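You operate a simulated robot arm through the tools that you are given. There is no shell and no other tool.

The job below is to be done with a simulated robot arm. You get a single attempt, and the scene is never put back.

TASK
Rinse the empty glue pot: pump it to MAX from the blue pail, then drain it into the grey one.
Fine: pump off, valve and drain shut at the end; leave the pump lid on the blue pail.

Only the result counts: the job must be done as asked and must still hold three seconds after the hand-in. Knocking over, shifting, dropping, spilling or breaking anything else fails it. A push-on lid holds only when it is set on centred and level and pressed home; a screw cap is set on level and turned clockwise until tight.

THE ROBOT
A 6-joint arm with a two-finger parallel gripper, fixed in place. Base frame: the origin is at the foot of the arm, x ahead of it, y to its left, z up; the work surface is at about z = 0.32. Units: m, rad, N and s.
Its first joint turns from -2.897 to 2.897 rad. Payload 3.91 kg.
The tool frame sits at the grasp point between the pads (the TCP): z along the fingers, y along the line on which they close. The tips reach 0.03 m beyond it. The gripper opens to 0.11 m. The fingers are 0.02 m wide and 0.01 m thick; the gripper's body (0.048 by 0.112 m) begins 0.055 m behind the TCP.
Orientation is that of the tool frame in the base frame, as a unit quaternion [x, y, z, w]. With the fingers straight down and closing along the base's y, the tool's x points along the base's -x, its y along +y and its z along -z.

THE INTERFACE
- The arm moves only by the tool nudge_tool. Its argument "increments" is text: rows parted by semicolons, each of 7 numbers parted by spaces: the shift along the base's x, y, z in units of 400 mm (1.0 is 400 mm), then the turn, a rotation vector about the base's x, y, z in units of 45 degrees (1.0 is 45 degrees), then the finger opening in m, from 0 to 0.11. In form: tx ty tz ax ay az hand; .... A call has 1 to 20 rows; each row is the pose to reach, as a shift and turn from the pose commanded when the call began. A call with a number of a shift or a turn outside -1 to 1 is refused whole. A row lasts 0.2 s, in which the tool goes at most 0.05 m and 0.15 rad; a call with a longer step from one row to the next is refused whole, and so is a gripper value outside its range. A pose out of reach is approached as far as the arm can. The call stops where the force on the tool passes 40 N (or 10 N more than at its start, if that is more) or the arm is blocked; 0.2 s more then pass. Each finger travels about 0.108 m/s and halts on what it meets, pressing with about 37 N; the grip force reading is that of the motor and also rises with nothing between the fingers. The clock runs only during rows and for 0.2 s after the last one: add rows that repeat a pose to give the fingers time. The reply holds the time, the measured pose of the TCP, the force on the tool along the base axes, the opening and the grip force, in the units named above and with some noise, with the torque about the TCP (base axes, N m) and any sound that the robot's microphone picked up.
- Cameras (640 x 400 px; columns grow to the right, rows downward): "scene" is fixed at [0.3972, 0.6478, 1.473]; the picture's right is [-0.89, -0.45, 0.00], its down [-0.25, 0.49, -0.84] and it looks along [0.38, -0.75, -0.55] (base axes); focal length 338 px, centre (320, 200). "wrist" rides on the gripper at [0.072, 0.017, -0.103] in the tool frame; the picture's right is [-0.23, 0.97, 0.00], its down [-0.76, -0.18, -0.62] and it looks along [-0.61, -0.14, 0.78] (tool axes); focal length 222 px, centre (320, 200). There is no depth. A picture from a camera that has moved, and an enlarged one, comes with that camera's place and axes in the base frame and with its lens.
- grab_frame(camera): a new picture of that camera. No time passes.
- inspect(camera, box): a new picture of the part [left, top, right, bottom] of that camera's present view, enlarged. No time passes.
- hand_in(): hands the job in; it is judged then, once.

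Places have to be worked out from the pictures, the camera data and where the tool is seen. Open the gripper and draw the arm clear of the work before you hand the job in, unless the task says otherwise.

The tools are called after "Call:" by a JSON object that holds its "fn" and its "kwargs". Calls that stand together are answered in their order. nudge_tool: Moves the arm, as the interface text tells. Its arguments: {"type":"object","properties":{"increments":{"type":"string"}},"required":["increments"]} The other tools are called the same way: grab_frame (camera) takes a picture; inspect (camera, box) takes an enlarged picture of a part of a camera's view; hand_in () hands the job in.

At the start:

```text
t: 0.0
position: [0.6169, -0.2503, 1.2603]
orientation: [0.0, 1.0, 0.0, 0.0]
wrist_force: [-1.1, 0.2, -0.6]
torque: [0.0, -0.02, 0.02]
width: 0.11
finger_force: 0.1
```

scene: 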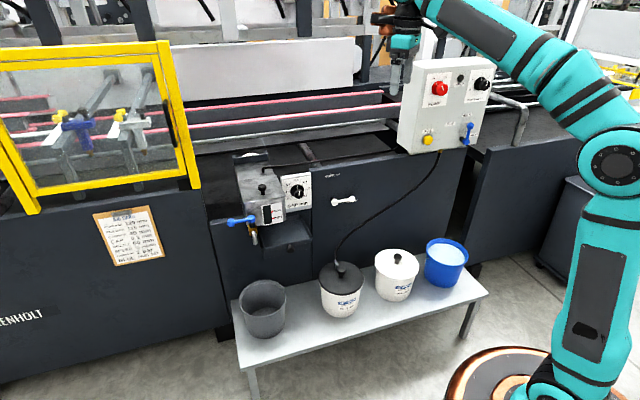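
wrist: 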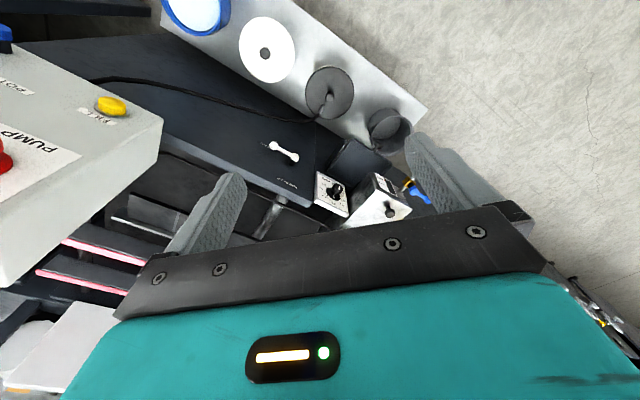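

I start by looking closely at the parts of the scene: control panel, glue pot, pails.

Call:
{"fn": "inspect", "kwargs": {"camera": "scene", "box": [380, 40, 540, 160]}}

Call:
{"fn": "inspect", "kwargs": {"camera": "scene", "box": [210, 140, 370, 260]}}

Call:
{"fn": "inspect", "kwargs": {"camera": "scene", "box": [220, 230, 500, 400]}}

Call:
{"fn": "inspect", "kwargs": {"camera": "scene", "box": [80, 190, 180, 280]}}

Call:
{"fn": "inspect", "kwargs": {"camera": "wrist", "box": [0, 0, 440, 240]}}

```text
3.33 times, centred on (460, 100) of scene
camera zoom: at [0.3972, 0.6478, 1.473], right [-0.89, -0.45, 0.0], down [-0.25, 0.49, -0.84], along [0.38, -0.75, -0.55], focal length 1128 px, centre (-147, 533)
```

zoom: 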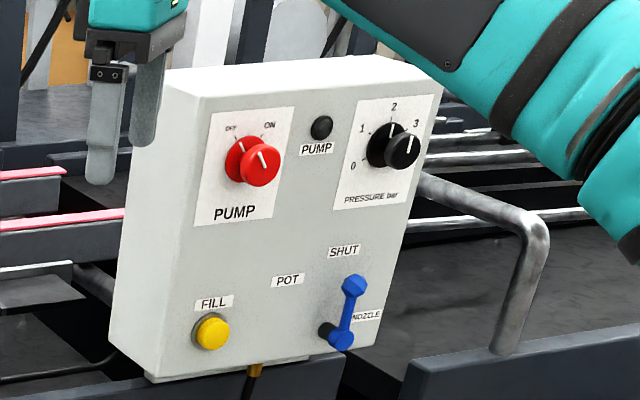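

```text
3.33 times, centred on (290, 200) of scene
camera zoom: at [0.3972, 0.6478, 1.473], right [-0.89, -0.45, 0.0], down [-0.25, 0.49, -0.84], along [0.38, -0.75, -0.55], focal length 1128 px, centre (420, 200)
```

zoom: 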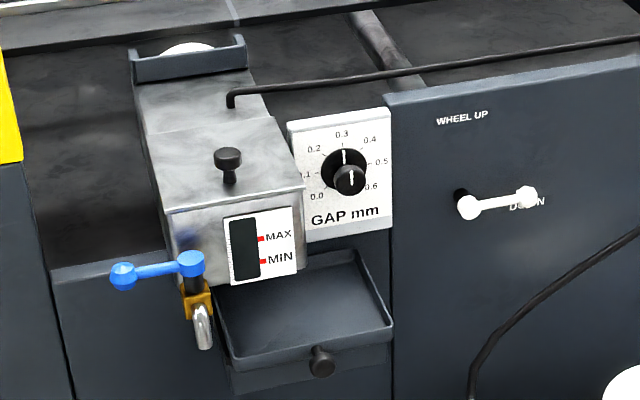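

```text
2.29 times, centred on (360, 315) of scene
camera zoom: at [0.3972, 0.6478, 1.473], right [-0.89, -0.45, 0.0], down [-0.25, 0.49, -0.84], along [0.38, -0.75, -0.55], focal length 774 px, centre (229, -63)
```

zoom: 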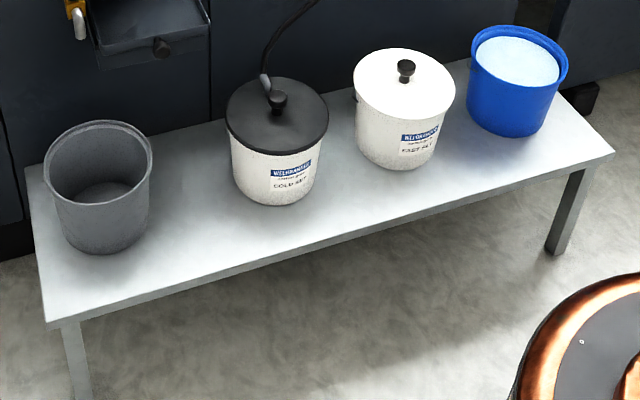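

```text
4.44 times, centred on (130, 235) of scene
camera zoom: at [0.3972, 0.6478, 1.473], right [-0.89, -0.45, 0.0], down [-0.25, 0.49, -0.84], along [0.38, -0.75, -0.55], focal length 1504 px, centre (1164, 44)
```

zoom: 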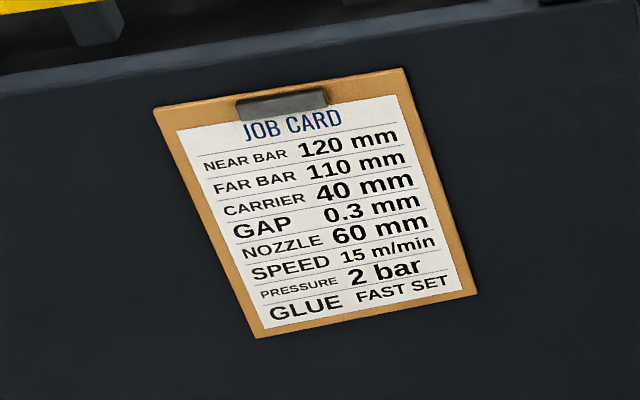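

```text
1.45 times, centred on (220, 120) of wrist
camera zoom: at [0.5444, -0.2348, 1.3635], right [0.23, 0.97, 0.0], down [0.76, -0.18, 0.62], along [0.61, -0.14, -0.78], focal length 323 px, centre (466, 316)
```

zoom: 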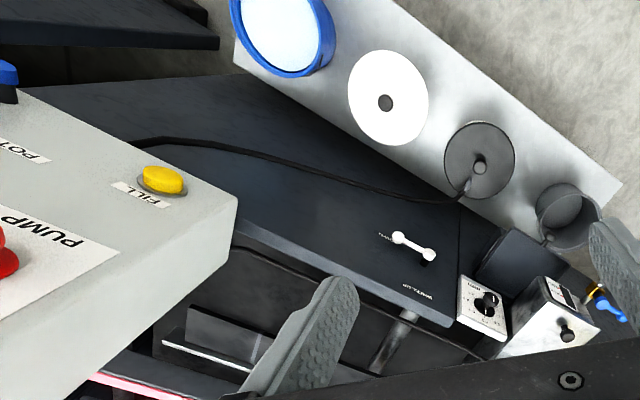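

The black pump lid sits on the COLD SET pail; the blue pail is open with water. I zoom on the lid, the valve and the tap for detail before moving.

Call:
{"fn": "inspect", "kwargs": {"camera": "scene", "box": [300, 240, 380, 300]}}

Call:
{"fn": "inspect", "kwargs": {"camera": "wrist", "box": [280, 40, 440, 160]}}

Call:
{"fn": "inspect", "kwargs": {"camera": "scene", "box": [215, 175, 295, 255]}}

Call:
{"fn": "inspect", "kwargs": {"camera": "scene", "box": [420, 100, 490, 155]}}

Call:
{"fn": "inspect", "kwargs": {"camera": "scene", "box": [240, 140, 320, 200]}}

```text
6.67 times, centred on (340, 270) of scene
camera zoom: at [0.3972, 0.6478, 1.473], right [-0.89, -0.45, 0.0], down [-0.25, 0.49, -0.84], along [0.38, -0.75, -0.55], focal length 2256 px, centre (187, -267)
```

zoom: 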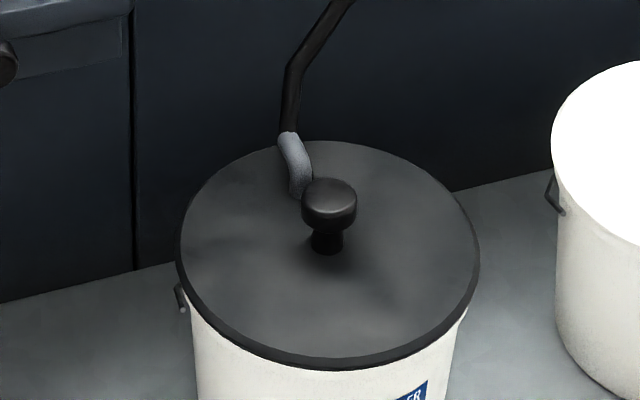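

```text
3.33 times, centred on (360, 100) of wrist
camera zoom: at [0.5444, -0.2348, 1.3635], right [0.23, 0.97, 0.0], down [0.76, -0.18, 0.62], along [0.61, -0.14, -0.78], focal length 740 px, centre (187, 533)
```

zoom: 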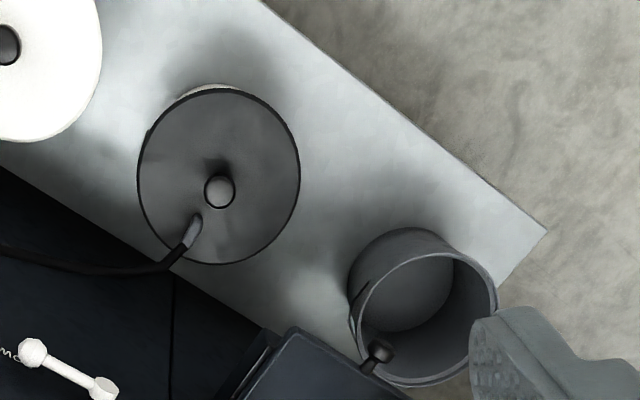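

```text
5.00 times, centred on (255, 215) of scene
camera zoom: at [0.3972, 0.6478, 1.473], right [-0.89, -0.45, 0.0], down [-0.25, 0.49, -0.84], along [0.38, -0.75, -0.55], focal length 1692 px, centre (645, 125)
```

zoom: 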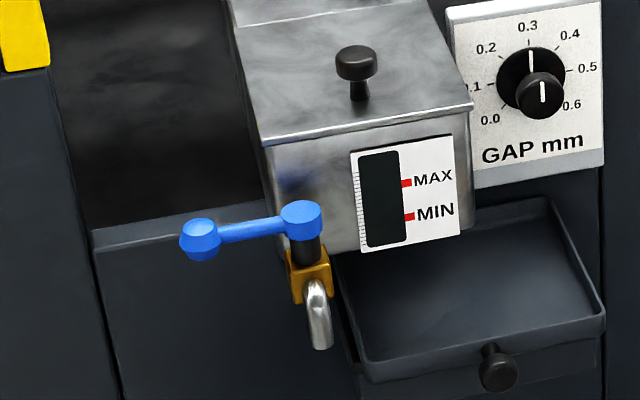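

```text
7.27 times, centred on (455, 128) of scene
camera zoom: at [0.3972, 0.6478, 1.473], right [-0.89, -0.45, 0.0], down [-0.25, 0.49, -0.84], along [0.38, -0.75, -0.55], focal length 2461 px, centre (-662, 727)
```

zoom: 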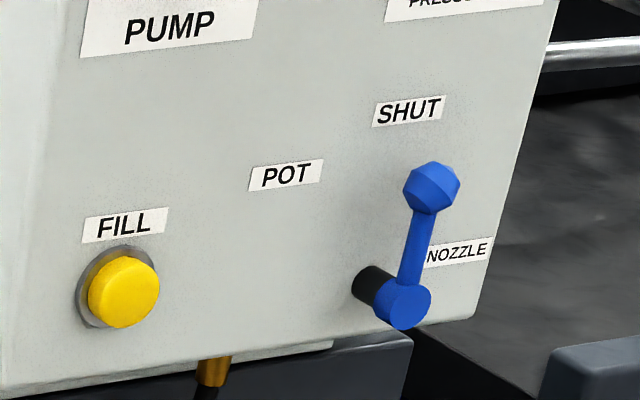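

```text
6.67 times, centred on (280, 170) of scene
camera zoom: at [0.3972, 0.6478, 1.473], right [-0.89, -0.45, 0.0], down [-0.25, 0.49, -0.84], along [0.38, -0.75, -0.55], focal length 2256 px, centre (587, 400)
```

zoom: 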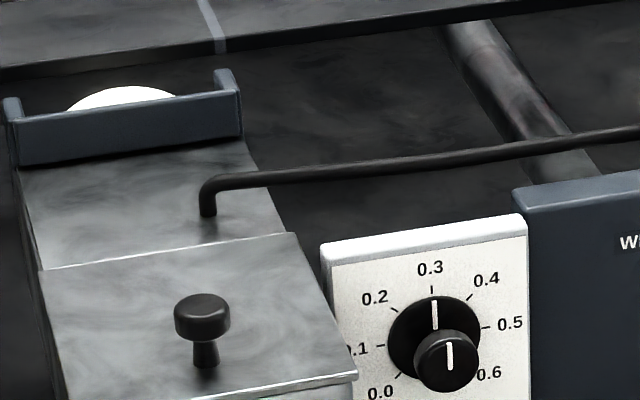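

Estimate: pump-lid knob at about (0.755, -0.245, 0.52), blue pail rim centre about (0.405, -0.605, 0.456). I descend toward a hover over the lid, turning the tool −45° so the fingers close along the bench.

Call:
{"fn": "nudge_tool", "kwargs": {"increments": "0.038 0.001 -0.111 0 0 -0.111 0.11; 0.076 0.002 -0.222 0 0 -0.222 0.11; 0.115 0.004 -0.333 0 0 -0.333 0.11; 0.153 0.005 -0.444 0 0 -0.444 0.11; 0.191 0.006 -0.556 0 0 -0.556 0.11; 0.229 0.008 -0.667 0 0 -0.667 0.11; 0.268 0.009 -0.778 0 0 -0.778 0.11; 0.306 0.010 -0.889 0 0 -0.889 0.11; 0.344 0.012 -1.0 0 0 -1.0 0.11"}}

```text
t: 2.0
position: [0.7548, -0.2457, 0.8586]
orientation: [0.383, 0.924, 0.0, 0.002]
wrist_force: [-0.1, 0.1, 0.3]
torque: [-0.01, -0.06, 0.0]
width: 0.1098
finger_force: 0.1
```

Arrived above the lid; I take pictures to refine.

Call:
{"fn": "grab_frame", "kwargs": {"camera": "wrist"}}

Call:
{"fn": "grab_frame", "kwargs": {"camera": "scene"}}

```text
taken
camera wrist: at [0.7157, -0.1826, 0.9626], right [0.85, 0.53, 0.0], down [0.41, -0.66, 0.62], along [0.33, -0.53, -0.78], focal length 222 px, centre (320, 200)
```

wrist: 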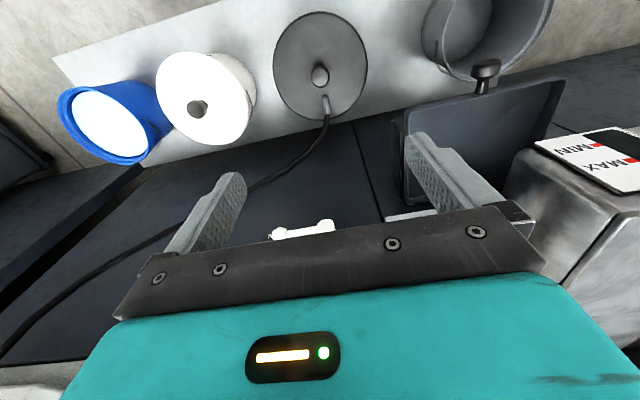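

```text
taken
```

scene: 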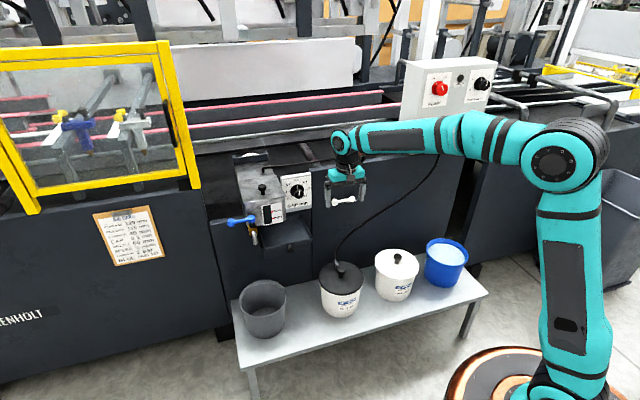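

The knob recomputes to (0.7545, -0.245), directly under the tool. I descend to z≈0.58 and check alignment.

Call:
{"fn": "nudge_tool", "kwargs": {"increments": "0 0 -0.12 0 0 0 0.11; 0 0 -0.24 0 0 0 0.11; 0 0 -0.36 0 0 0 0.11; 0 0 -0.48 0 0 0 0.11; 0 0 -0.6 0 0 0 0.09; 0 0 -0.7 0 0 0 0.08; 0 0 -0.7 0 0 0 0.08"}}

Call:
{"fn": "grab_frame", "kwargs": {"camera": "wrist"}}

Call:
{"fn": "inspect", "kwargs": {"camera": "scene", "box": [300, 220, 380, 280]}}

```text
t: 3.6
position: [0.7567, -0.2456, 0.5775]
orientation: [0.383, 0.924, 0.0, 0.0]
wrist_force: [0.7, -0.3, 0.6]
torque: [-0.02, 0.02, -0.01]
width: 0.0799
finger_force: 0.0
```

```text
taken
camera wrist: at [0.7159, -0.1818, 0.6809], right [0.85, 0.53, 0.0], down [0.41, -0.66, 0.62], along [0.33, -0.53, -0.78], focal length 222 px, centre (320, 200)
```

wrist: 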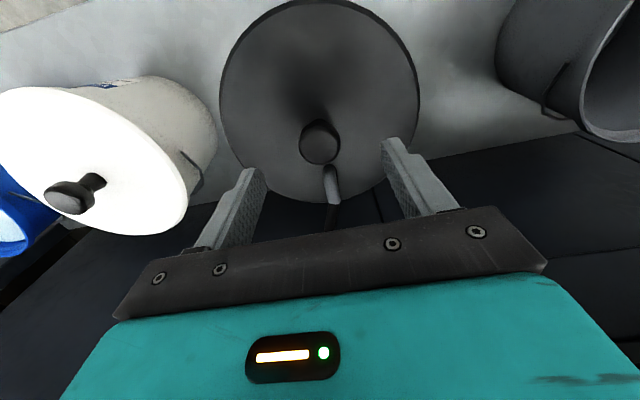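

```text
6.67 times, centred on (340, 250) of scene
camera zoom: at [0.3972, 0.6478, 1.473], right [-0.89, -0.45, 0.0], down [-0.25, 0.49, -0.84], along [0.38, -0.75, -0.55], focal length 2256 px, centre (187, -133)
```

zoom: 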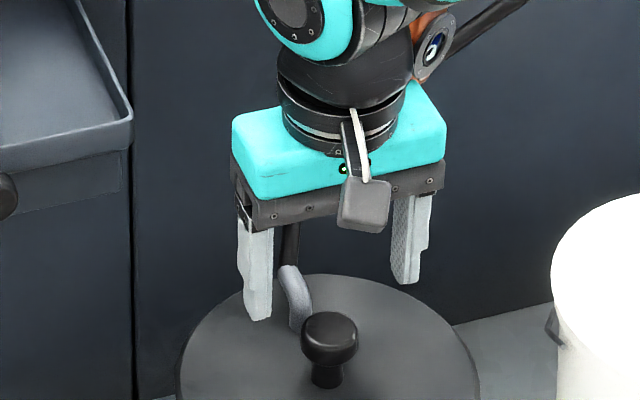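

The knob is centred between the fingers. I lower to TCP z≈0.522 and close on the knob.

Call:
{"fn": "nudge_tool", "kwargs": {"increments": "0 0 -0.07 0 0 0 0.08; 0 0 -0.12 0 0 0 0.08; 0 0 -0.146 0 0 0 0.08; 0 0 -0.146 0 0 0 0.05; 0 0 -0.146 0 0 0 0.03; 0 0 -0.146 0 0 0 0.015; 0 0 -0.146 0 0 0 0.0; 0 0 -0.146 0 0 0 0.0"}}

Call:
{"fn": "grab_frame", "kwargs": {"camera": "wrist"}}

Call:
{"fn": "inspect", "kwargs": {"camera": "scene", "box": [300, 220, 380, 300]}}

```text
t: 5.4
position: [0.7533, -0.2433, 0.5215]
orientation: [0.383, 0.924, 0.0, 0.0]
wrist_force: [1.0, -0.2, -1.2]
torque: [-0.04, -0.07, 0.05]
width: 0.033
finger_force: 36.4
```

```text
taken
camera wrist: at [0.7137, -0.1822, 0.6251], right [0.85, 0.53, 0.0], down [0.41, -0.66, 0.62], along [0.33, -0.53, -0.78], focal length 222 px, centre (320, 200)
```

wrist: 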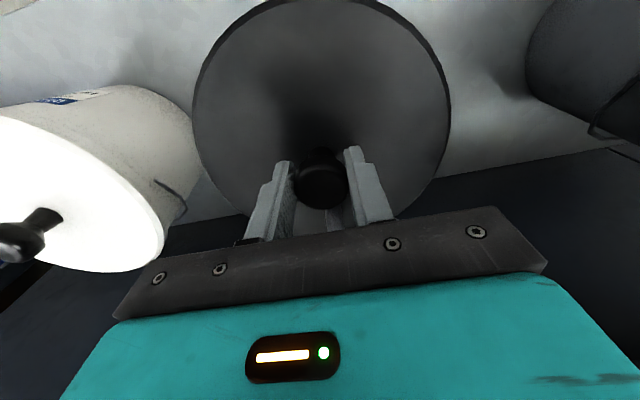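

```text
5.00 times, centred on (340, 260) of scene
camera zoom: at [0.3972, 0.6478, 1.473], right [-0.89, -0.45, 0.0], down [-0.25, 0.49, -0.84], along [0.38, -0.75, -0.55], focal length 1692 px, centre (220, -100)
```

zoom: 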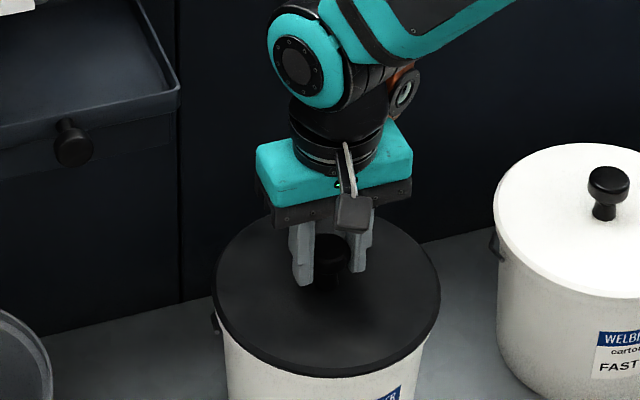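

Knob gripped (width 0.033). I lift the lid straight up and check force and picture.

Call:
{"fn": "nudge_tool", "kwargs": {"increments": "0 0 0.02 0 0 0 0; 0 0 0.05 0 0 0 0; 0 0 0.1 0 0 0 0; 0 0 0.2 0 0 0 0; 0 0 0.3 0 0 0 0; 0 0 0.4 0 0 0 0; 0 0 0.5 0 0 0 0; 0 0 0.5 0 0 0 0"}}

Call:
{"fn": "grab_frame", "kwargs": {"camera": "scene"}}

Call:
{"fn": "grab_frame", "kwargs": {"camera": "wrist"}}

```text
t: 7.2
position: [0.7557, -0.2462, 0.7208]
orientation: [0.383, 0.924, 0.001, 0.0]
wrist_force: [0.5, -0.7, -3.1]
torque: [-0.01, 0.01, 0.0]
width: 0.0334
finger_force: 36.7
```

```text
taken
```

scene: 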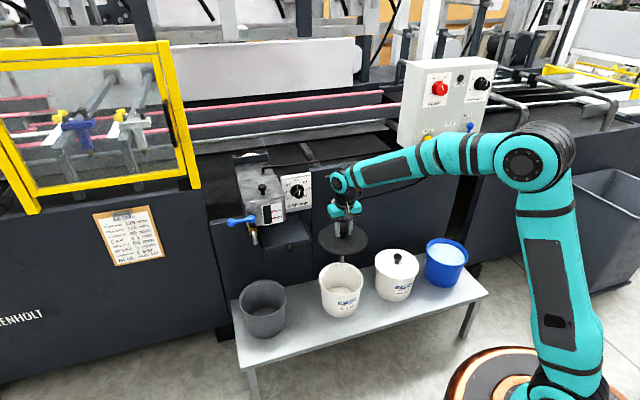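

```text
taken
camera wrist: at [0.7158, -0.1832, 0.8246], right [0.85, 0.53, 0.0], down [0.41, -0.66, 0.62], along [0.33, -0.53, -0.78], focal length 222 px, centre (320, 200)
```

wrist: 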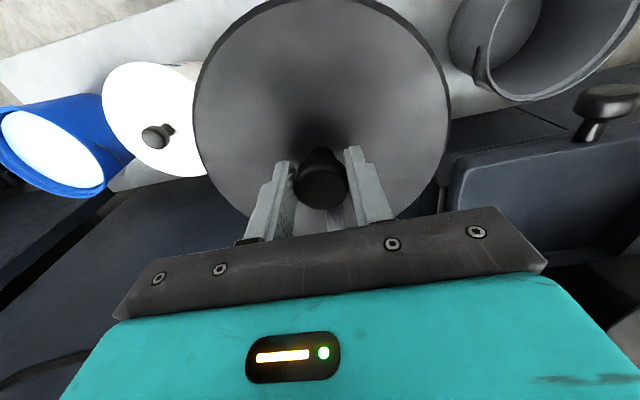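

The lid came off with a dip tube hanging below; I check the tube clears the pails.

Call:
{"fn": "inspect", "kwargs": {"camera": "scene", "box": [290, 190, 490, 320]}}

```text
3.08 times, centred on (390, 255) of scene
camera zoom: at [0.3972, 0.6478, 1.473], right [-0.89, -0.45, 0.0], down [-0.25, 0.49, -0.84], along [0.38, -0.75, -0.55], focal length 1041 px, centre (105, 31)
```

zoom: 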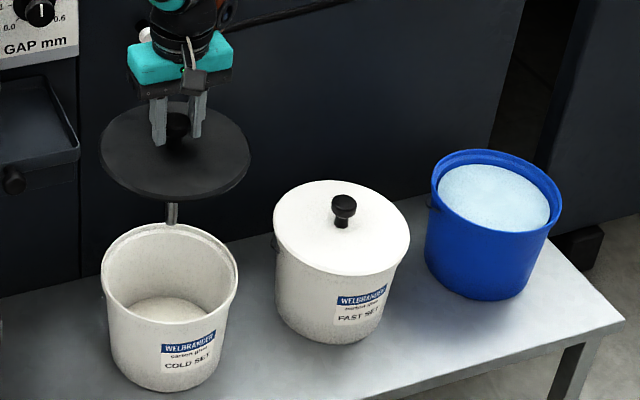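

Tube is about 0.12 m long and clear of the pail. I raise 0.06 m more and get a magnified look at the blue pail from the wrist camera to triangulate it.

Call:
{"fn": "nudge_tool", "kwargs": {"increments": "0 0 0.1 0 0 0 0; 0 0 0.15 0 0 0 0; -0.08 -0.08 0.15 0 0 0 0; -0.16 -0.16 0.15 0 0 0 0; -0.24 -0.24 0.15 0 0 0 0; -0.32 -0.32 0.15 0 0 0 0; -0.4 -0.4 0.15 0 0 0 0; -0.4 -0.4 0.15 0 0 0 0"}}

Call:
{"fn": "grab_frame", "kwargs": {"camera": "wrist"}}

Call:
{"fn": "inspect", "kwargs": {"camera": "wrist", "box": [0, 0, 240, 160]}}

Call:
{"fn": "inspect", "kwargs": {"camera": "scene", "box": [410, 220, 490, 300]}}

Call:
{"fn": "grab_frame", "kwargs": {"camera": "scene"}}

```text
t: 9.0
position: [0.5967, -0.4061, 0.7818]
orientation: [0.383, 0.924, 0.0, 0.0]
wrist_force: [1.5, 0.8, -3.0]
torque: [0.02, 0.02, 0.01]
width: 0.0331
finger_force: 36.6
```

```text
taken
camera wrist: at [0.5571, -0.3432, 0.886], right [0.85, 0.53, 0.0], down [0.41, -0.66, 0.62], along [0.33, -0.53, -0.78], focal length 222 px, centre (320, 200)
```

wrist: 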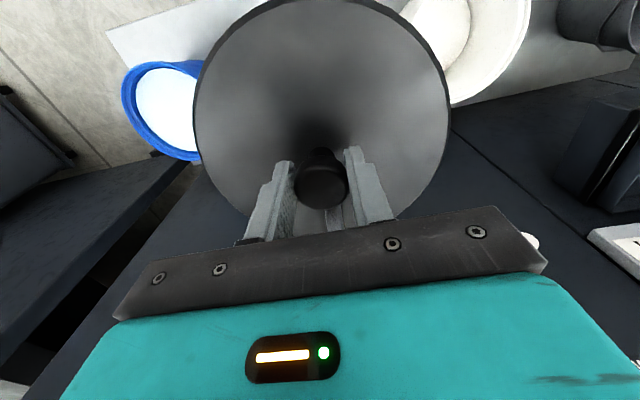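

```text
2.50 times, centred on (120, 80) of wrist
camera zoom: at [0.5571, -0.3432, 0.886], right [0.85, 0.53, 0.0], down [0.41, -0.66, 0.62], along [0.33, -0.53, -0.78], focal length 555 px, centre (820, 500)
```

zoom: 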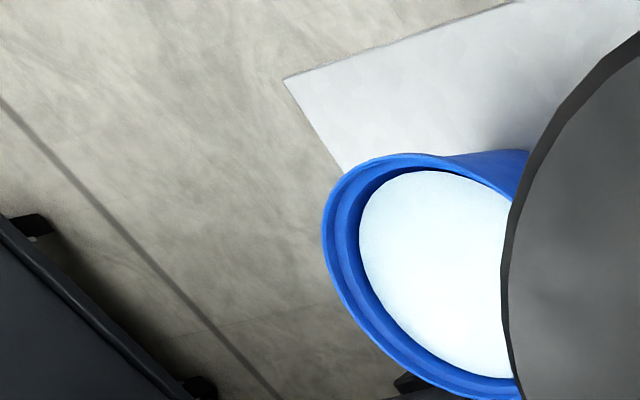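

```text
5.00 times, centred on (450, 260) of scene
camera zoom: at [0.3972, 0.6478, 1.473], right [-0.89, -0.45, 0.0], down [-0.25, 0.49, -0.84], along [0.38, -0.75, -0.55], focal length 1692 px, centre (-330, -100)
```

zoom: 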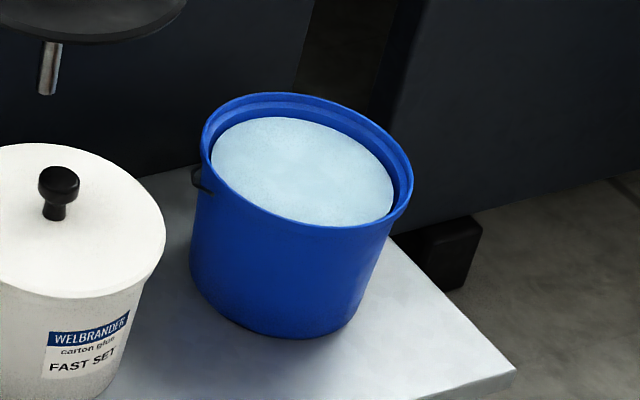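

```text
taken
```

scene: 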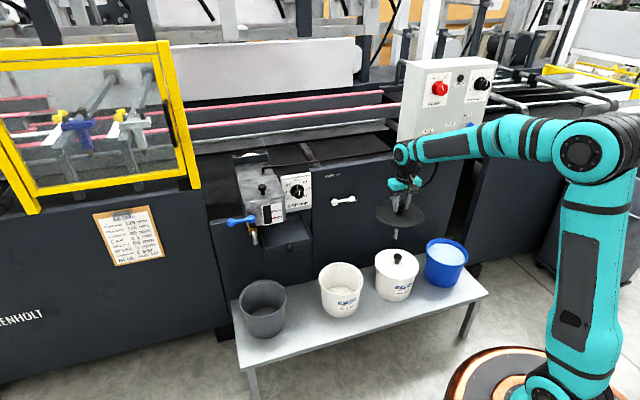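

The blue pail is partly hidden by the lid from here. I back off ~8 cm along the bench for an unobstructed measuring view.

Call:
{"fn": "nudge_tool", "kwargs": {"increments": "0.07 0.07 0 0 0 0 0; 0.15 0.15 0 0 0 0 0; 0.15 0.15 0 0 0 0 0"}}

Call:
{"fn": "inspect", "kwargs": {"camera": "wrist", "box": [40, 40, 200, 180]}}

Call:
{"fn": "inspect", "kwargs": {"camera": "wrist", "box": [180, 0, 460, 240]}}

```text
t: 9.8
position: [0.6555, -0.3453, 0.7827]
orientation: [0.383, 0.924, 0.0, 0.0]
wrist_force: [0.4, 0.2, -3.4]
torque: [0.0, 0.01, 0.01]
width: 0.033
finger_force: 37.0
```

```text
2.86 times, centred on (120, 110) of wrist
camera zoom: at [0.6164, -0.2821, 0.8859], right [0.85, 0.53, 0.0], down [0.41, -0.66, 0.62], along [0.33, -0.53, -0.78], focal length 635 px, centre (891, 457)
```

zoom: 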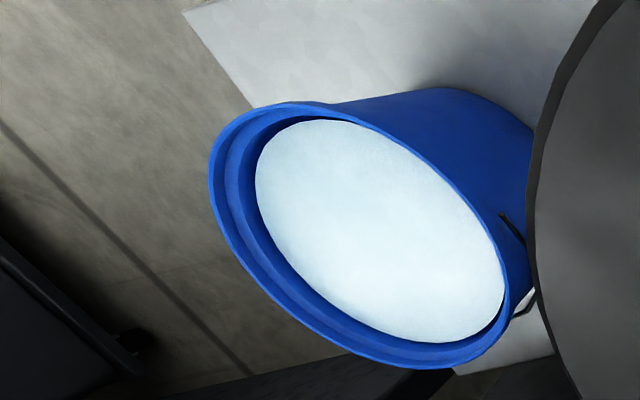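

```text
1.67 times, centred on (320, 120) of wrist
camera zoom: at [0.6164, -0.2821, 0.8859], right [0.85, 0.53, 0.0], down [0.41, -0.66, 0.62], along [0.33, -0.53, -0.78], focal length 370 px, centre (320, 333)
```

zoom: 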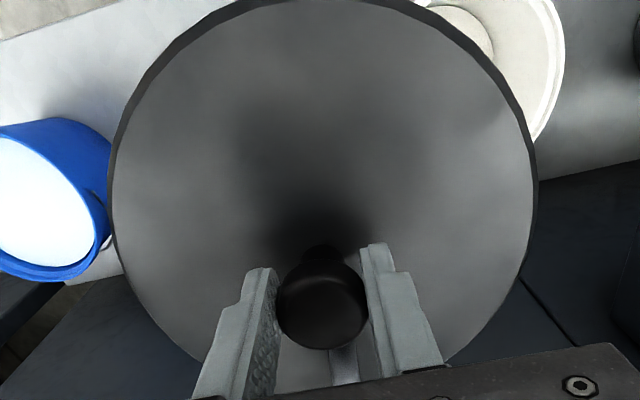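

From two cameras, the blue rim centre is ≈(0.406, -0.602, 0.473), and the lid centre sits ~(+0.0025, -0.004) from the TCP. I swing the lid around on the robot's side (keeping clear of the panel) to a spot beside the blue pail.

Call:
{"fn": "nudge_tool", "kwargs": {"increments": "-0.06 0.06 -0.05 0 0 0 0; -0.12 0.12 -0.1 0 0 0 0; -0.177 0.177 -0.155 0 0 0 0; -0.256 0.098 -0.155 0 0 0 0; -0.335 0.019 -0.155 0 0 0 0; -0.414 -0.06 -0.155 0 0 0 0; -0.493 -0.139 -0.155 0 0 0 0; -0.571 -0.217 -0.155 0 0 0 0; -0.65 -0.296 -0.155 0 0 0 0; -0.728 -0.375 -0.155 0 0 0 0; -0.806 -0.454 -0.155 0 0 0 0; -0.806 -0.454 -0.155 0 0 0 0"}}

Call:
{"fn": "grab_frame", "kwargs": {"camera": "scene"}}

Call:
{"fn": "grab_frame", "kwargs": {"camera": "wrist"}}

```text
t: 12.4
position: [0.3316, -0.5259, 0.72]
orientation: [0.383, 0.924, 0.0, 0.001]
wrist_force: [-0.4, -0.4, -2.2]
torque: [-0.01, -0.03, -0.01]
width: 0.0333
finger_force: 36.8
```

```text
taken
```

scene: 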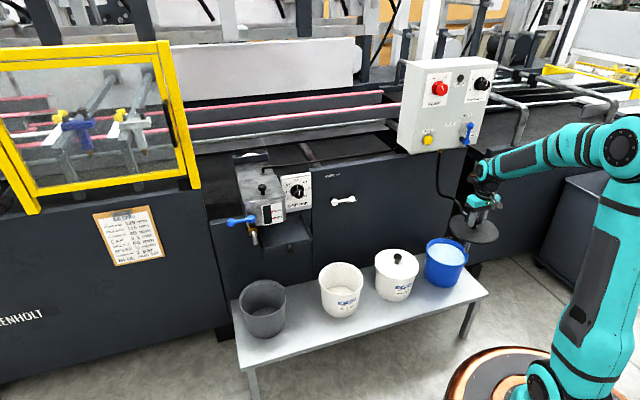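

```text
taken
camera wrist: at [0.2927, -0.4631, 0.8232], right [0.85, 0.53, 0.0], down [0.41, -0.66, 0.62], along [0.33, -0.53, -0.78], focal length 222 px, centre (320, 200)
```

wrist: 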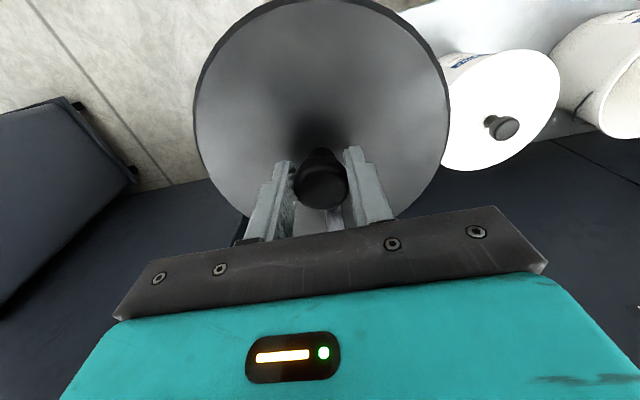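

Clear. Now I move in over the blue pail at z≈0.70.

Call:
{"fn": "nudge_tool", "kwargs": {"increments": "0.06 -0.06 -0.02 0 0 0 0; 0.12 -0.12 -0.04 0 0 0 0; 0.179 -0.1775 -0.05 0 0 0 0; 0.179 -0.1775 -0.05 0 0 0 0"}}

Call:
{"fn": "inspect", "kwargs": {"camera": "scene", "box": [390, 120, 530, 300]}}

Call:
{"fn": "grab_frame", "kwargs": {"camera": "wrist"}}

```text
t: 13.4
position: [0.4041, -0.6007, 0.7]
orientation: [0.383, 0.924, 0.0, 0.0]
wrist_force: [0.7, 0.5, -2.5]
torque: [0.0, -0.01, 0.0]
width: 0.0331
finger_force: 37.0
```

```text
2.22 times, centred on (460, 210) of scene
camera zoom: at [0.3972, 0.6478, 1.473], right [-0.89, -0.45, 0.0], down [-0.25, 0.49, -0.84], along [0.38, -0.75, -0.55], focal length 752 px, centre (9, 178)
```

zoom: 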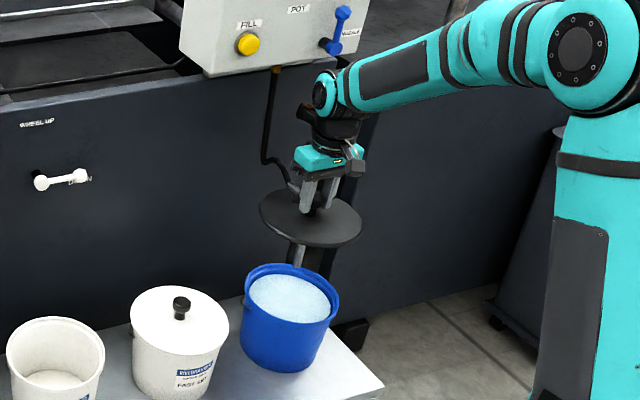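

```text
taken
camera wrist: at [0.3643, -0.5373, 0.8042], right [0.85, 0.53, 0.0], down [0.41, -0.66, 0.62], along [0.33, -0.53, -0.78], focal length 222 px, centre (320, 200)
```

wrist: 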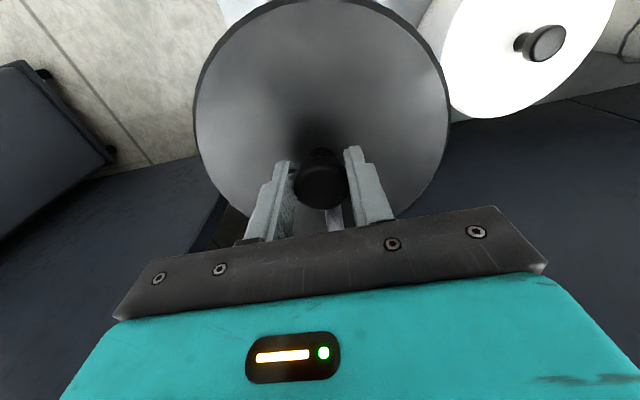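

The tube is above the opening. I lower to TCP z≈0.56 (lid ~4 cm above the rim) and check the centring.

Call:
{"fn": "nudge_tool", "kwargs": {"increments": "0 0 -0.1 0 0 0 0; 0 0 -0.2 0 0 0 0; 0 0 -0.29 0 0 0 0; 0 0 -0.35 0 0 0 0; 0 0 -0.35 0 0 0 0"}}

Call:
{"fn": "inspect", "kwargs": {"camera": "scene", "box": [410, 210, 490, 290]}}

Call:
{"fn": "grab_frame", "kwargs": {"camera": "wrist"}}

```text
t: 14.6
position: [0.403, -0.5997, 0.5585]
orientation: [0.383, 0.924, 0.0, 0.0]
wrist_force: [-0.2, -1.0, -3.0]
torque: [0.02, 0.0, -0.02]
width: 0.0333
finger_force: 36.6
```

```text
5.00 times, centred on (450, 250) of scene
camera zoom: at [0.3972, 0.6478, 1.473], right [-0.89, -0.45, 0.0], down [-0.25, 0.49, -0.84], along [0.38, -0.75, -0.55], focal length 1692 px, centre (-330, -50)
```

zoom: 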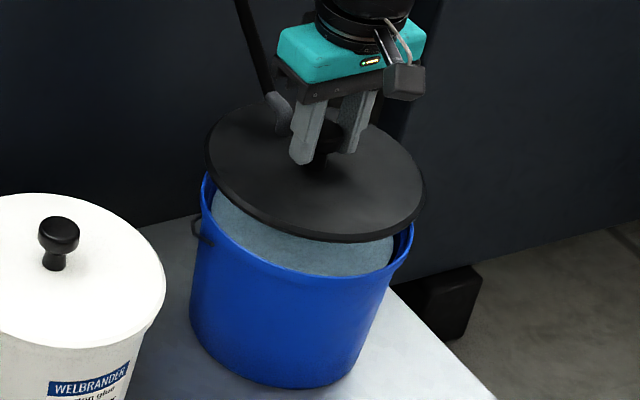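

```text
taken
camera wrist: at [0.363, -0.5376, 0.6632], right [0.85, 0.53, 0.0], down [0.41, -0.66, 0.62], along [0.33, -0.53, -0.78], focal length 222 px, centre (320, 200)
```

wrist: 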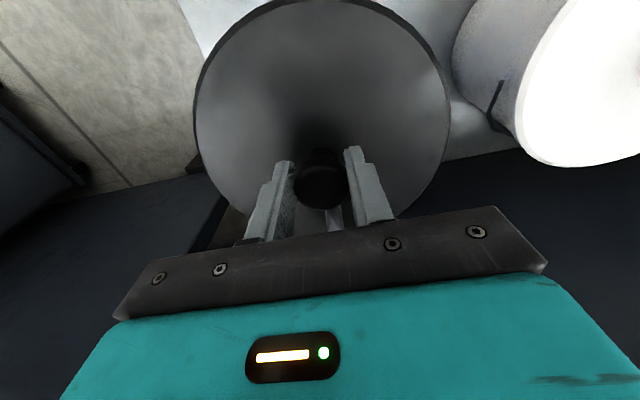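

Lid centre and pail rim agree within ~2 mm by my estimates. I lower to just above the rim and check the gap visually.

Call:
{"fn": "nudge_tool", "kwargs": {"increments": "0 0 -0.03 0 0 0 0; 0 0 -0.065 0 0 0 0; 0 0 -0.065 0 0 0 0"}}

Call:
{"fn": "inspect", "kwargs": {"camera": "scene", "box": [415, 220, 480, 270]}}

Call:
{"fn": "inspect", "kwargs": {"camera": "wrist", "box": [160, 0, 480, 200]}}

```text
t: 15.4
position: [0.4024, -0.5988, 0.5335]
orientation: [0.383, 0.924, -0.001, 0.0]
wrist_force: [0.1, 0.5, -3.0]
torque: [0.02, 0.01, -0.01]
width: 0.0331
finger_force: 37.6
```

```text
8.00 times, centred on (448, 245) of scene
camera zoom: at [0.3972, 0.6478, 1.473], right [-0.89, -0.45, 0.0], down [-0.25, 0.49, -0.84], along [0.38, -0.75, -0.55], focal length 2708 px, centre (-700, -160)
```

zoom: 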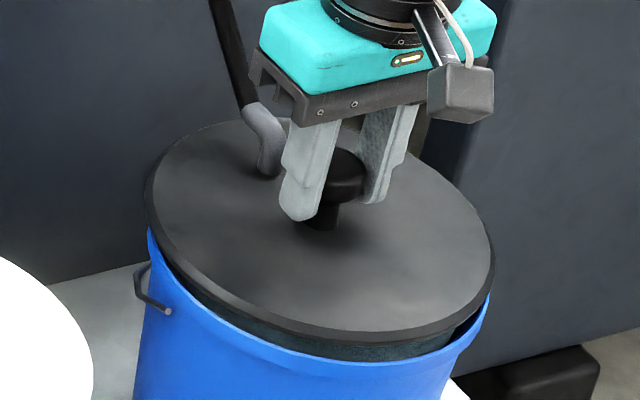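

```text
2.00 times, centred on (320, 100) of wrist
camera zoom: at [0.3637, -0.5372, 0.6372], right [0.85, 0.53, 0.0], down [0.41, -0.66, 0.62], along [0.33, -0.53, -0.78], focal length 444 px, centre (320, 400)
```

zoom: 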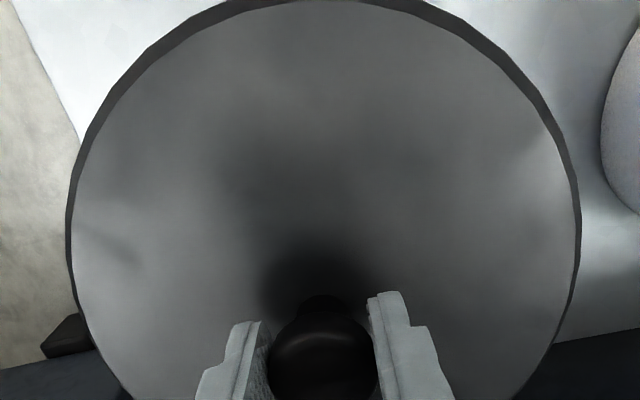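

Lid looks centred laterally and level. I lower slowly until contact.

Call:
{"fn": "nudge_tool", "kwargs": {"increments": "0 0 -0.01 0 0 0 0; 0 0 -0.02 0 0 0 0; 0 0 -0.025 0 0 0 0; 0 0 -0.03 0 0 0 0; 0 0 -0.03 0 0 0 0"}}

Call:
{"fn": "inspect", "kwargs": {"camera": "scene", "box": [415, 220, 480, 270]}}

```text
t: 16.6
position: [0.4033, -0.5997, 0.5208]
orientation: [0.383, 0.924, -0.001, 0.0]
wrist_force: [0.7, 0.5, -1.9]
torque: [-0.08, -0.06, 0.05]
width: 0.0332
finger_force: 37.5
```

```text
8.00 times, centred on (448, 245) of scene
camera zoom: at [0.3972, 0.6478, 1.473], right [-0.89, -0.45, 0.0], down [-0.25, 0.49, -0.84], along [0.38, -0.75, -0.55], focal length 2708 px, centre (-700, -160)
```

zoom: 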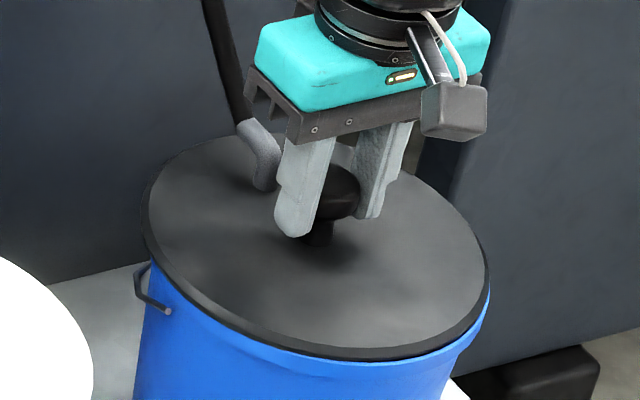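

Near contact; the lid looks a few mm left of the pail in this view. I zoom on both edges.

Call:
{"fn": "inspect", "kwargs": {"camera": "scene", "box": [426, 238, 446, 254]}}

Call:
{"fn": "inspect", "kwargs": {"camera": "scene", "box": [458, 250, 478, 266]}}

Call:
{"fn": "inspect", "kwargs": {"camera": "scene", "box": [310, 260, 375, 310]}}

```text
16.00 times, centred on (436, 246) of scene
camera zoom: at [0.3972, 0.6478, 1.473], right [-0.89, -0.45, 0.0], down [-0.25, 0.49, -0.84], along [0.38, -0.75, -0.55], focal length 5415 px, centre (-1536, -536)
```

zoom: 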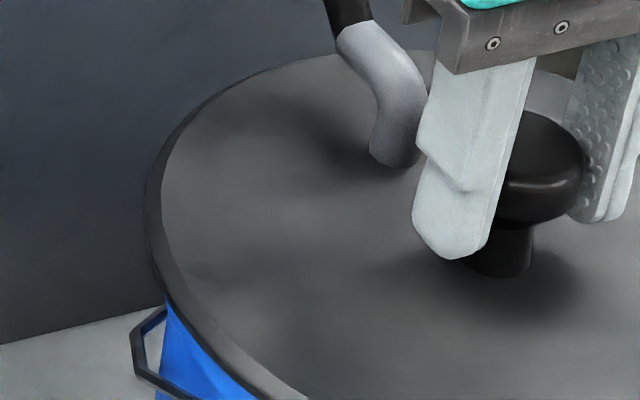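

```text
16.00 times, centred on (468, 258) of scene
camera zoom: at [0.3972, 0.6478, 1.473], right [-0.89, -0.45, 0.0], down [-0.25, 0.49, -0.84], along [0.38, -0.75, -0.55], focal length 5415 px, centre (-2048, -728)
```

zoom: 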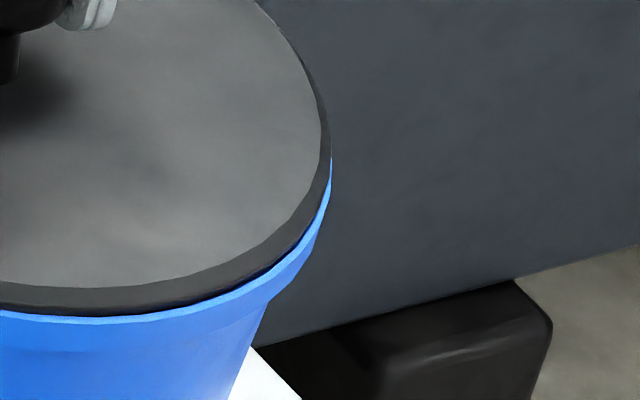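

```text
8.00 times, centred on (342, 285) of scene
camera zoom: at [0.3972, 0.6478, 1.473], right [-0.89, -0.45, 0.0], down [-0.25, 0.49, -0.84], along [0.38, -0.75, -0.55], focal length 2708 px, centre (140, -480)
```

zoom: 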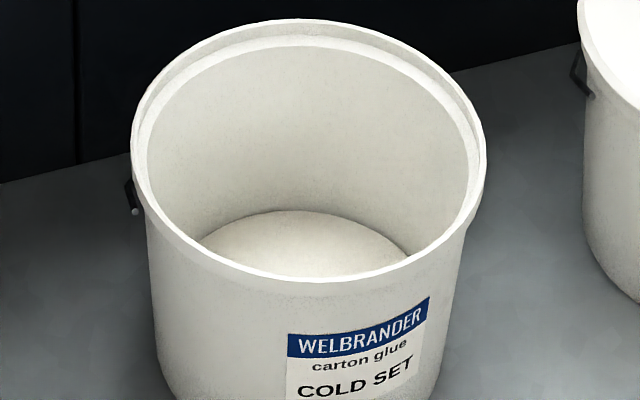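

Rim shows at the right and is covered at the left, so the lid is ~2–3 mm too far toward image-left. I raise slightly, shift -3 mm in x, and lower again.

Call:
{"fn": "nudge_tool", "kwargs": {"increments": "0 0 0.02 0 0 0 0; -0.0075 0 0.02 0 0 0 0; -0.0075 0 0.02 0 0 0 0; -0.0075 0 0.01 0 0 0 0; -0.0075 0 0.0 0 0 0 0; -0.0075 0 0.0 0 0 0 0"}}

Call:
{"fn": "inspect", "kwargs": {"camera": "scene", "box": [426, 238, 446, 254]}}

Call:
{"fn": "inspect", "kwargs": {"camera": "scene", "box": [458, 250, 478, 266]}}

```text
t: 18.0
position: [0.4, -0.5997, 0.5209]
orientation: [0.383, 0.924, 0.0, 0.0]
wrist_force: [-1.6, 3.2, 7.6]
torque: [0.38, 0.33, -0.01]
width: 0.0331
finger_force: 36.8
```

```text
16.00 times, centred on (436, 246) of scene
camera zoom: at [0.3972, 0.6478, 1.473], right [-0.89, -0.45, 0.0], down [-0.25, 0.49, -0.84], along [0.38, -0.75, -0.55], focal length 5415 px, centre (-1536, -536)
```

zoom: 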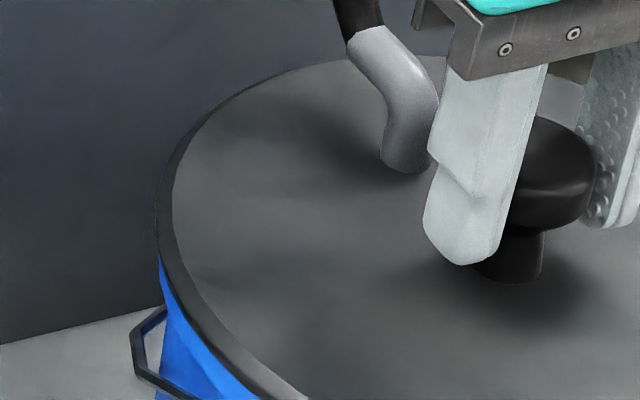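

```text
16.00 times, centred on (468, 258) of scene
camera zoom: at [0.3972, 0.6478, 1.473], right [-0.89, -0.45, 0.0], down [-0.25, 0.49, -0.84], along [0.38, -0.75, -0.55], focal length 5415 px, centre (-2048, -728)
```

zoom: 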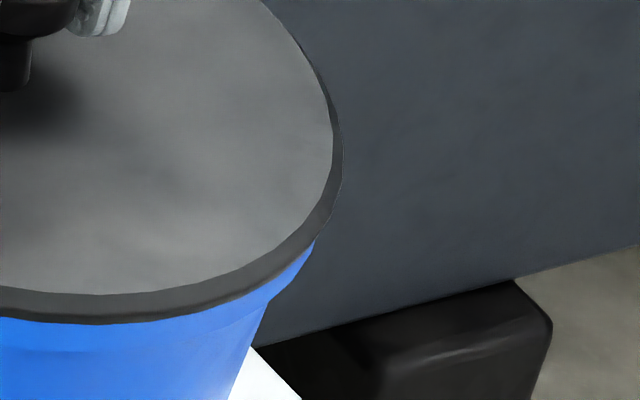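

The lid now looks laterally centred; torques show contact slightly to the near side. I nudge 0.8 mm away from the robot and press down gradually.

Call:
{"fn": "nudge_tool", "kwargs": {"increments": "0 0 0.012 0 0 0 0; 0.001 -0.0018 0.012 0 0 0 0; 0.001 -0.0018 0.005 0 0 0 0; 0.001 -0.0018 0 0 0 0 0; 0.001 -0.0018 0 0 0 0 0; 0.001 -0.0018 -0.0025 0 0 0 0; 0.001 -0.0018 -0.005 0 0 0 0; 0.001 -0.0018 -0.0075 0 0 0 0; 0.001 -0.0018 -0.01 0 0 0 0"}}

```text
t: 20.0
position: [0.4024, -0.5996, 0.518]
orientation: [0.382, 0.924, -0.001, 0.002]
wrist_force: [3.9, -8.5, 28.5]
torque: [-0.27, -0.18, 0.03]
width: 0.0331
finger_force: 36.9
```

Force is 28 N and nearly balanced (offset <1 cm). I press a bit more until the stop near 40 N.

Call:
{"fn": "nudge_tool", "kwargs": {"increments": "0 0 -0.0025 0 0 0 0; 0 0 -0.005 0 0 0 0; 0 0 -0.0075 0 0 0 0; 0 0 -0.01 0 0 0 0; 0 0 -0.0125 0 0 0 0"}}

Call:
{"fn": "inspect", "kwargs": {"camera": "scene", "box": [426, 238, 446, 254]}}

Call:
{"fn": "inspect", "kwargs": {"camera": "scene", "box": [458, 250, 478, 266]}}

```text
t: 21.2
position: [0.4015, -0.5999, 0.5136]
orientation: [0.383, 0.924, 0.0, 0.001]
wrist_force: [-0.3, 0.5, 31.3]
torque: [-0.03, -0.03, -0.04]
width: 0.0331
finger_force: 37.2
```

```text
16.00 times, centred on (436, 246) of scene
camera zoom: at [0.3972, 0.6478, 1.473], right [-0.89, -0.45, 0.0], down [-0.25, 0.49, -0.84], along [0.38, -0.75, -0.55], focal length 5415 px, centre (-1536, -536)
```

zoom: 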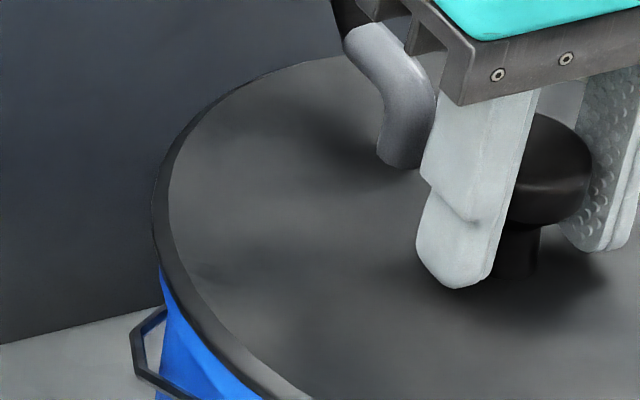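

```text
16.00 times, centred on (468, 258) of scene
camera zoom: at [0.3972, 0.6478, 1.473], right [-0.89, -0.45, 0.0], down [-0.25, 0.49, -0.84], along [0.38, -0.75, -0.55], focal length 5415 px, centre (-2048, -728)
```

zoom: 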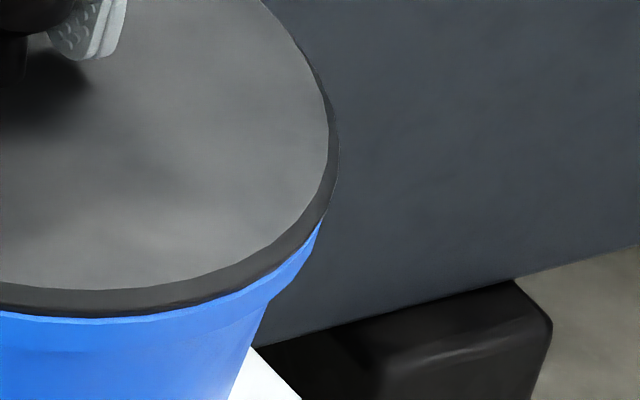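

The fingers slid down the knob a little while pressing. I'll open, rise, close the fingers and press on the knob's top to make sure the lid is home.

Call:
{"fn": "nudge_tool", "kwargs": {"increments": "0 0 0.01 0 0 0 0.0; 0 0 0.01 0 0 0 0.03; 0 0 0.01 0 0 0 0.07; 0 0 0.01 0 0 0 0.08; 0 0 0.01 0 0 0 0.08; 0 0 0.06 0 0 0 0.08; 0 0 0.12 0 0 0 0.08; 0 0 0.16 0 0 0 0.08; 0 0 0.16 0 0 0 0.08"}}

Call:
{"fn": "grab_frame", "kwargs": {"camera": "wrist"}}

Call:
{"fn": "inspect", "kwargs": {"camera": "scene", "box": [415, 220, 480, 270]}}

```text
t: 23.2
position: [0.4019, -0.6008, 0.5772]
orientation: [0.383, 0.924, 0.001, 0.0]
wrist_force: [0.1, 0.8, -0.2]
torque: [0.07, -0.03, 0.0]
width: 0.0798
finger_force: 0.0
```

```text
taken
camera wrist: at [0.3623, -0.538, 0.681], right [0.85, 0.53, 0.0], down [0.41, -0.66, 0.62], along [0.33, -0.53, -0.78], focal length 222 px, centre (320, 200)
```

wrist: 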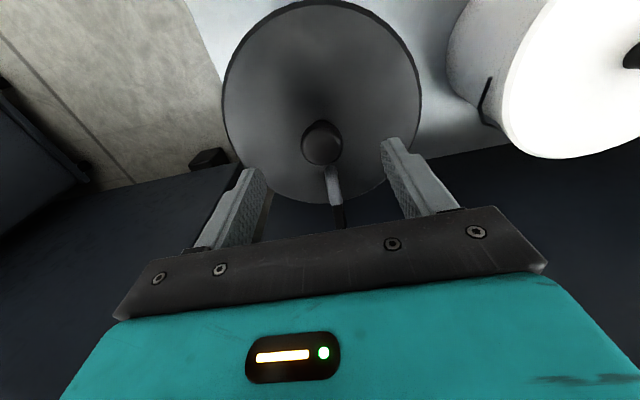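

```text
8.00 times, centred on (448, 245) of scene
camera zoom: at [0.3972, 0.6478, 1.473], right [-0.89, -0.45, 0.0], down [-0.25, 0.49, -0.84], along [0.38, -0.75, -0.55], focal length 2708 px, centre (-700, -160)
```

zoom: 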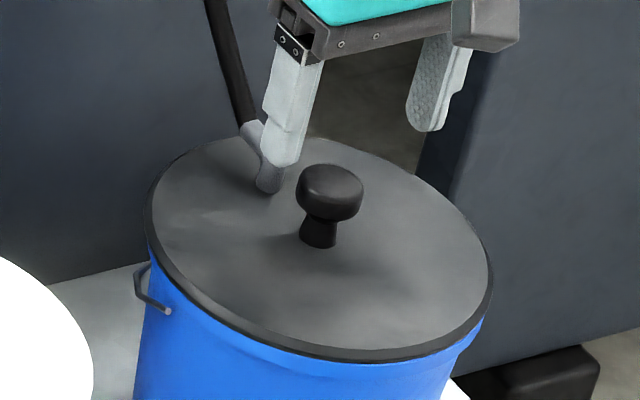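

Lid height matches what I saw on the first pail. I close the fingers and press on the knob's top.

Call:
{"fn": "nudge_tool", "kwargs": {"increments": "0 0 0 0 0 0 0.04; 0 0 0 0 0 0 0.0; 0 0 0 0 0 0 0.0; 0 0 -0.02 0 0 0 0; 0 0 -0.04 0 0 0 0; 0 0 -0.05 0 0 0 0; 0 0 -0.055 0 0 0 0; 0 0 -0.06 0 0 0 0; 0 0 -0.065 0 0 0 0; 0 0 -0.07 0 0 0 0; 0 0 -0.075 0 0 0 0; 0 0 -0.08 0 0 0 0"}}

```text
t: 25.9
position: [0.4002, -0.6009, 0.5472]
orientation: [0.382, 0.924, -0.001, 0.001]
wrist_force: [-1.8, 4.7, 15.8]
torque: [0.26, 0.16, 0.08]
width: 0.0
finger_force: 37.2
stopped in row 12: the force on the tool passed its limit at 43 N (the readings are from after the stop); the commanded pose is now the measured one
```

Passed 43 N on the knob top. I rise and verify the lid.

Call:
{"fn": "nudge_tool", "kwargs": {"increments": "0 0 0.05 0 0 0 0; 0 0 0.12 0 0 0 0; 0 0 0.12 0 0 0 0"}}

Call:
{"fn": "grab_frame", "kwargs": {"camera": "wrist"}}

Call:
{"fn": "inspect", "kwargs": {"camera": "scene", "box": [415, 220, 480, 270]}}

Call:
{"fn": "inspect", "kwargs": {"camera": "scene", "box": [458, 250, 478, 266]}}

```text
t: 26.7
position: [0.3989, -0.5998, 0.5946]
orientation: [0.382, 0.924, 0.0, 0.0]
wrist_force: [-0.2, 1.1, -0.1]
torque: [-0.01, 0.02, 0.01]
width: 0.0
finger_force: 36.6
```

```text
taken
camera wrist: at [0.36, -0.5371, 0.6988], right [0.85, 0.53, 0.0], down [0.41, -0.66, 0.62], along [0.33, -0.53, -0.78], focal length 222 px, centre (320, 200)
```

wrist: 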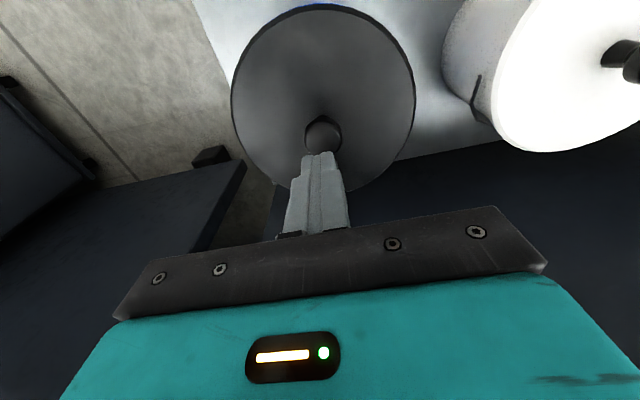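

```text
8.00 times, centred on (448, 245) of scene
camera zoom: at [0.3972, 0.6478, 1.473], right [-0.89, -0.45, 0.0], down [-0.25, 0.49, -0.84], along [0.38, -0.75, -0.55], focal length 2708 px, centre (-700, -160)
```

zoom: 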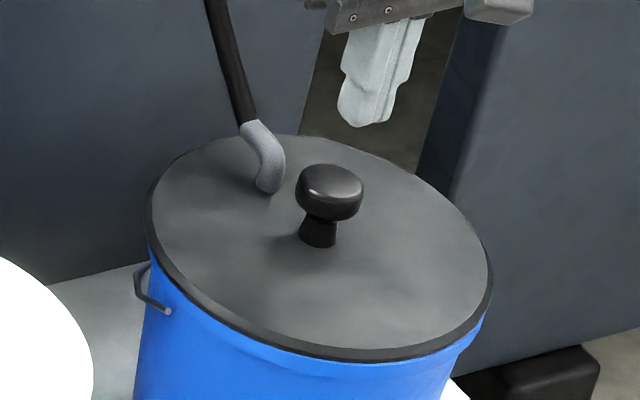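

```text
16.00 times, centred on (468, 258) of scene
camera zoom: at [0.3972, 0.6478, 1.473], right [-0.89, -0.45, 0.0], down [-0.25, 0.49, -0.84], along [0.38, -0.75, -0.55], focal length 5415 px, centre (-2048, -728)
```

zoom: 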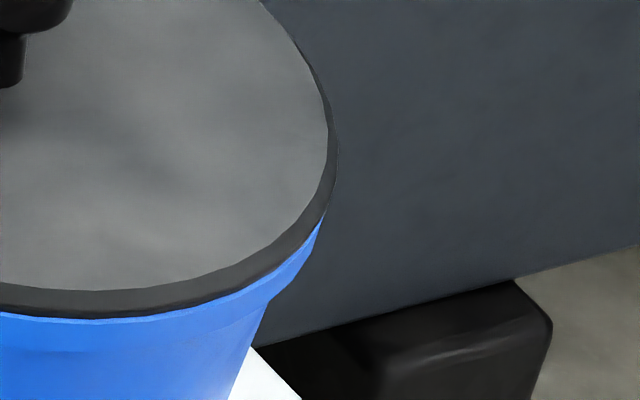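

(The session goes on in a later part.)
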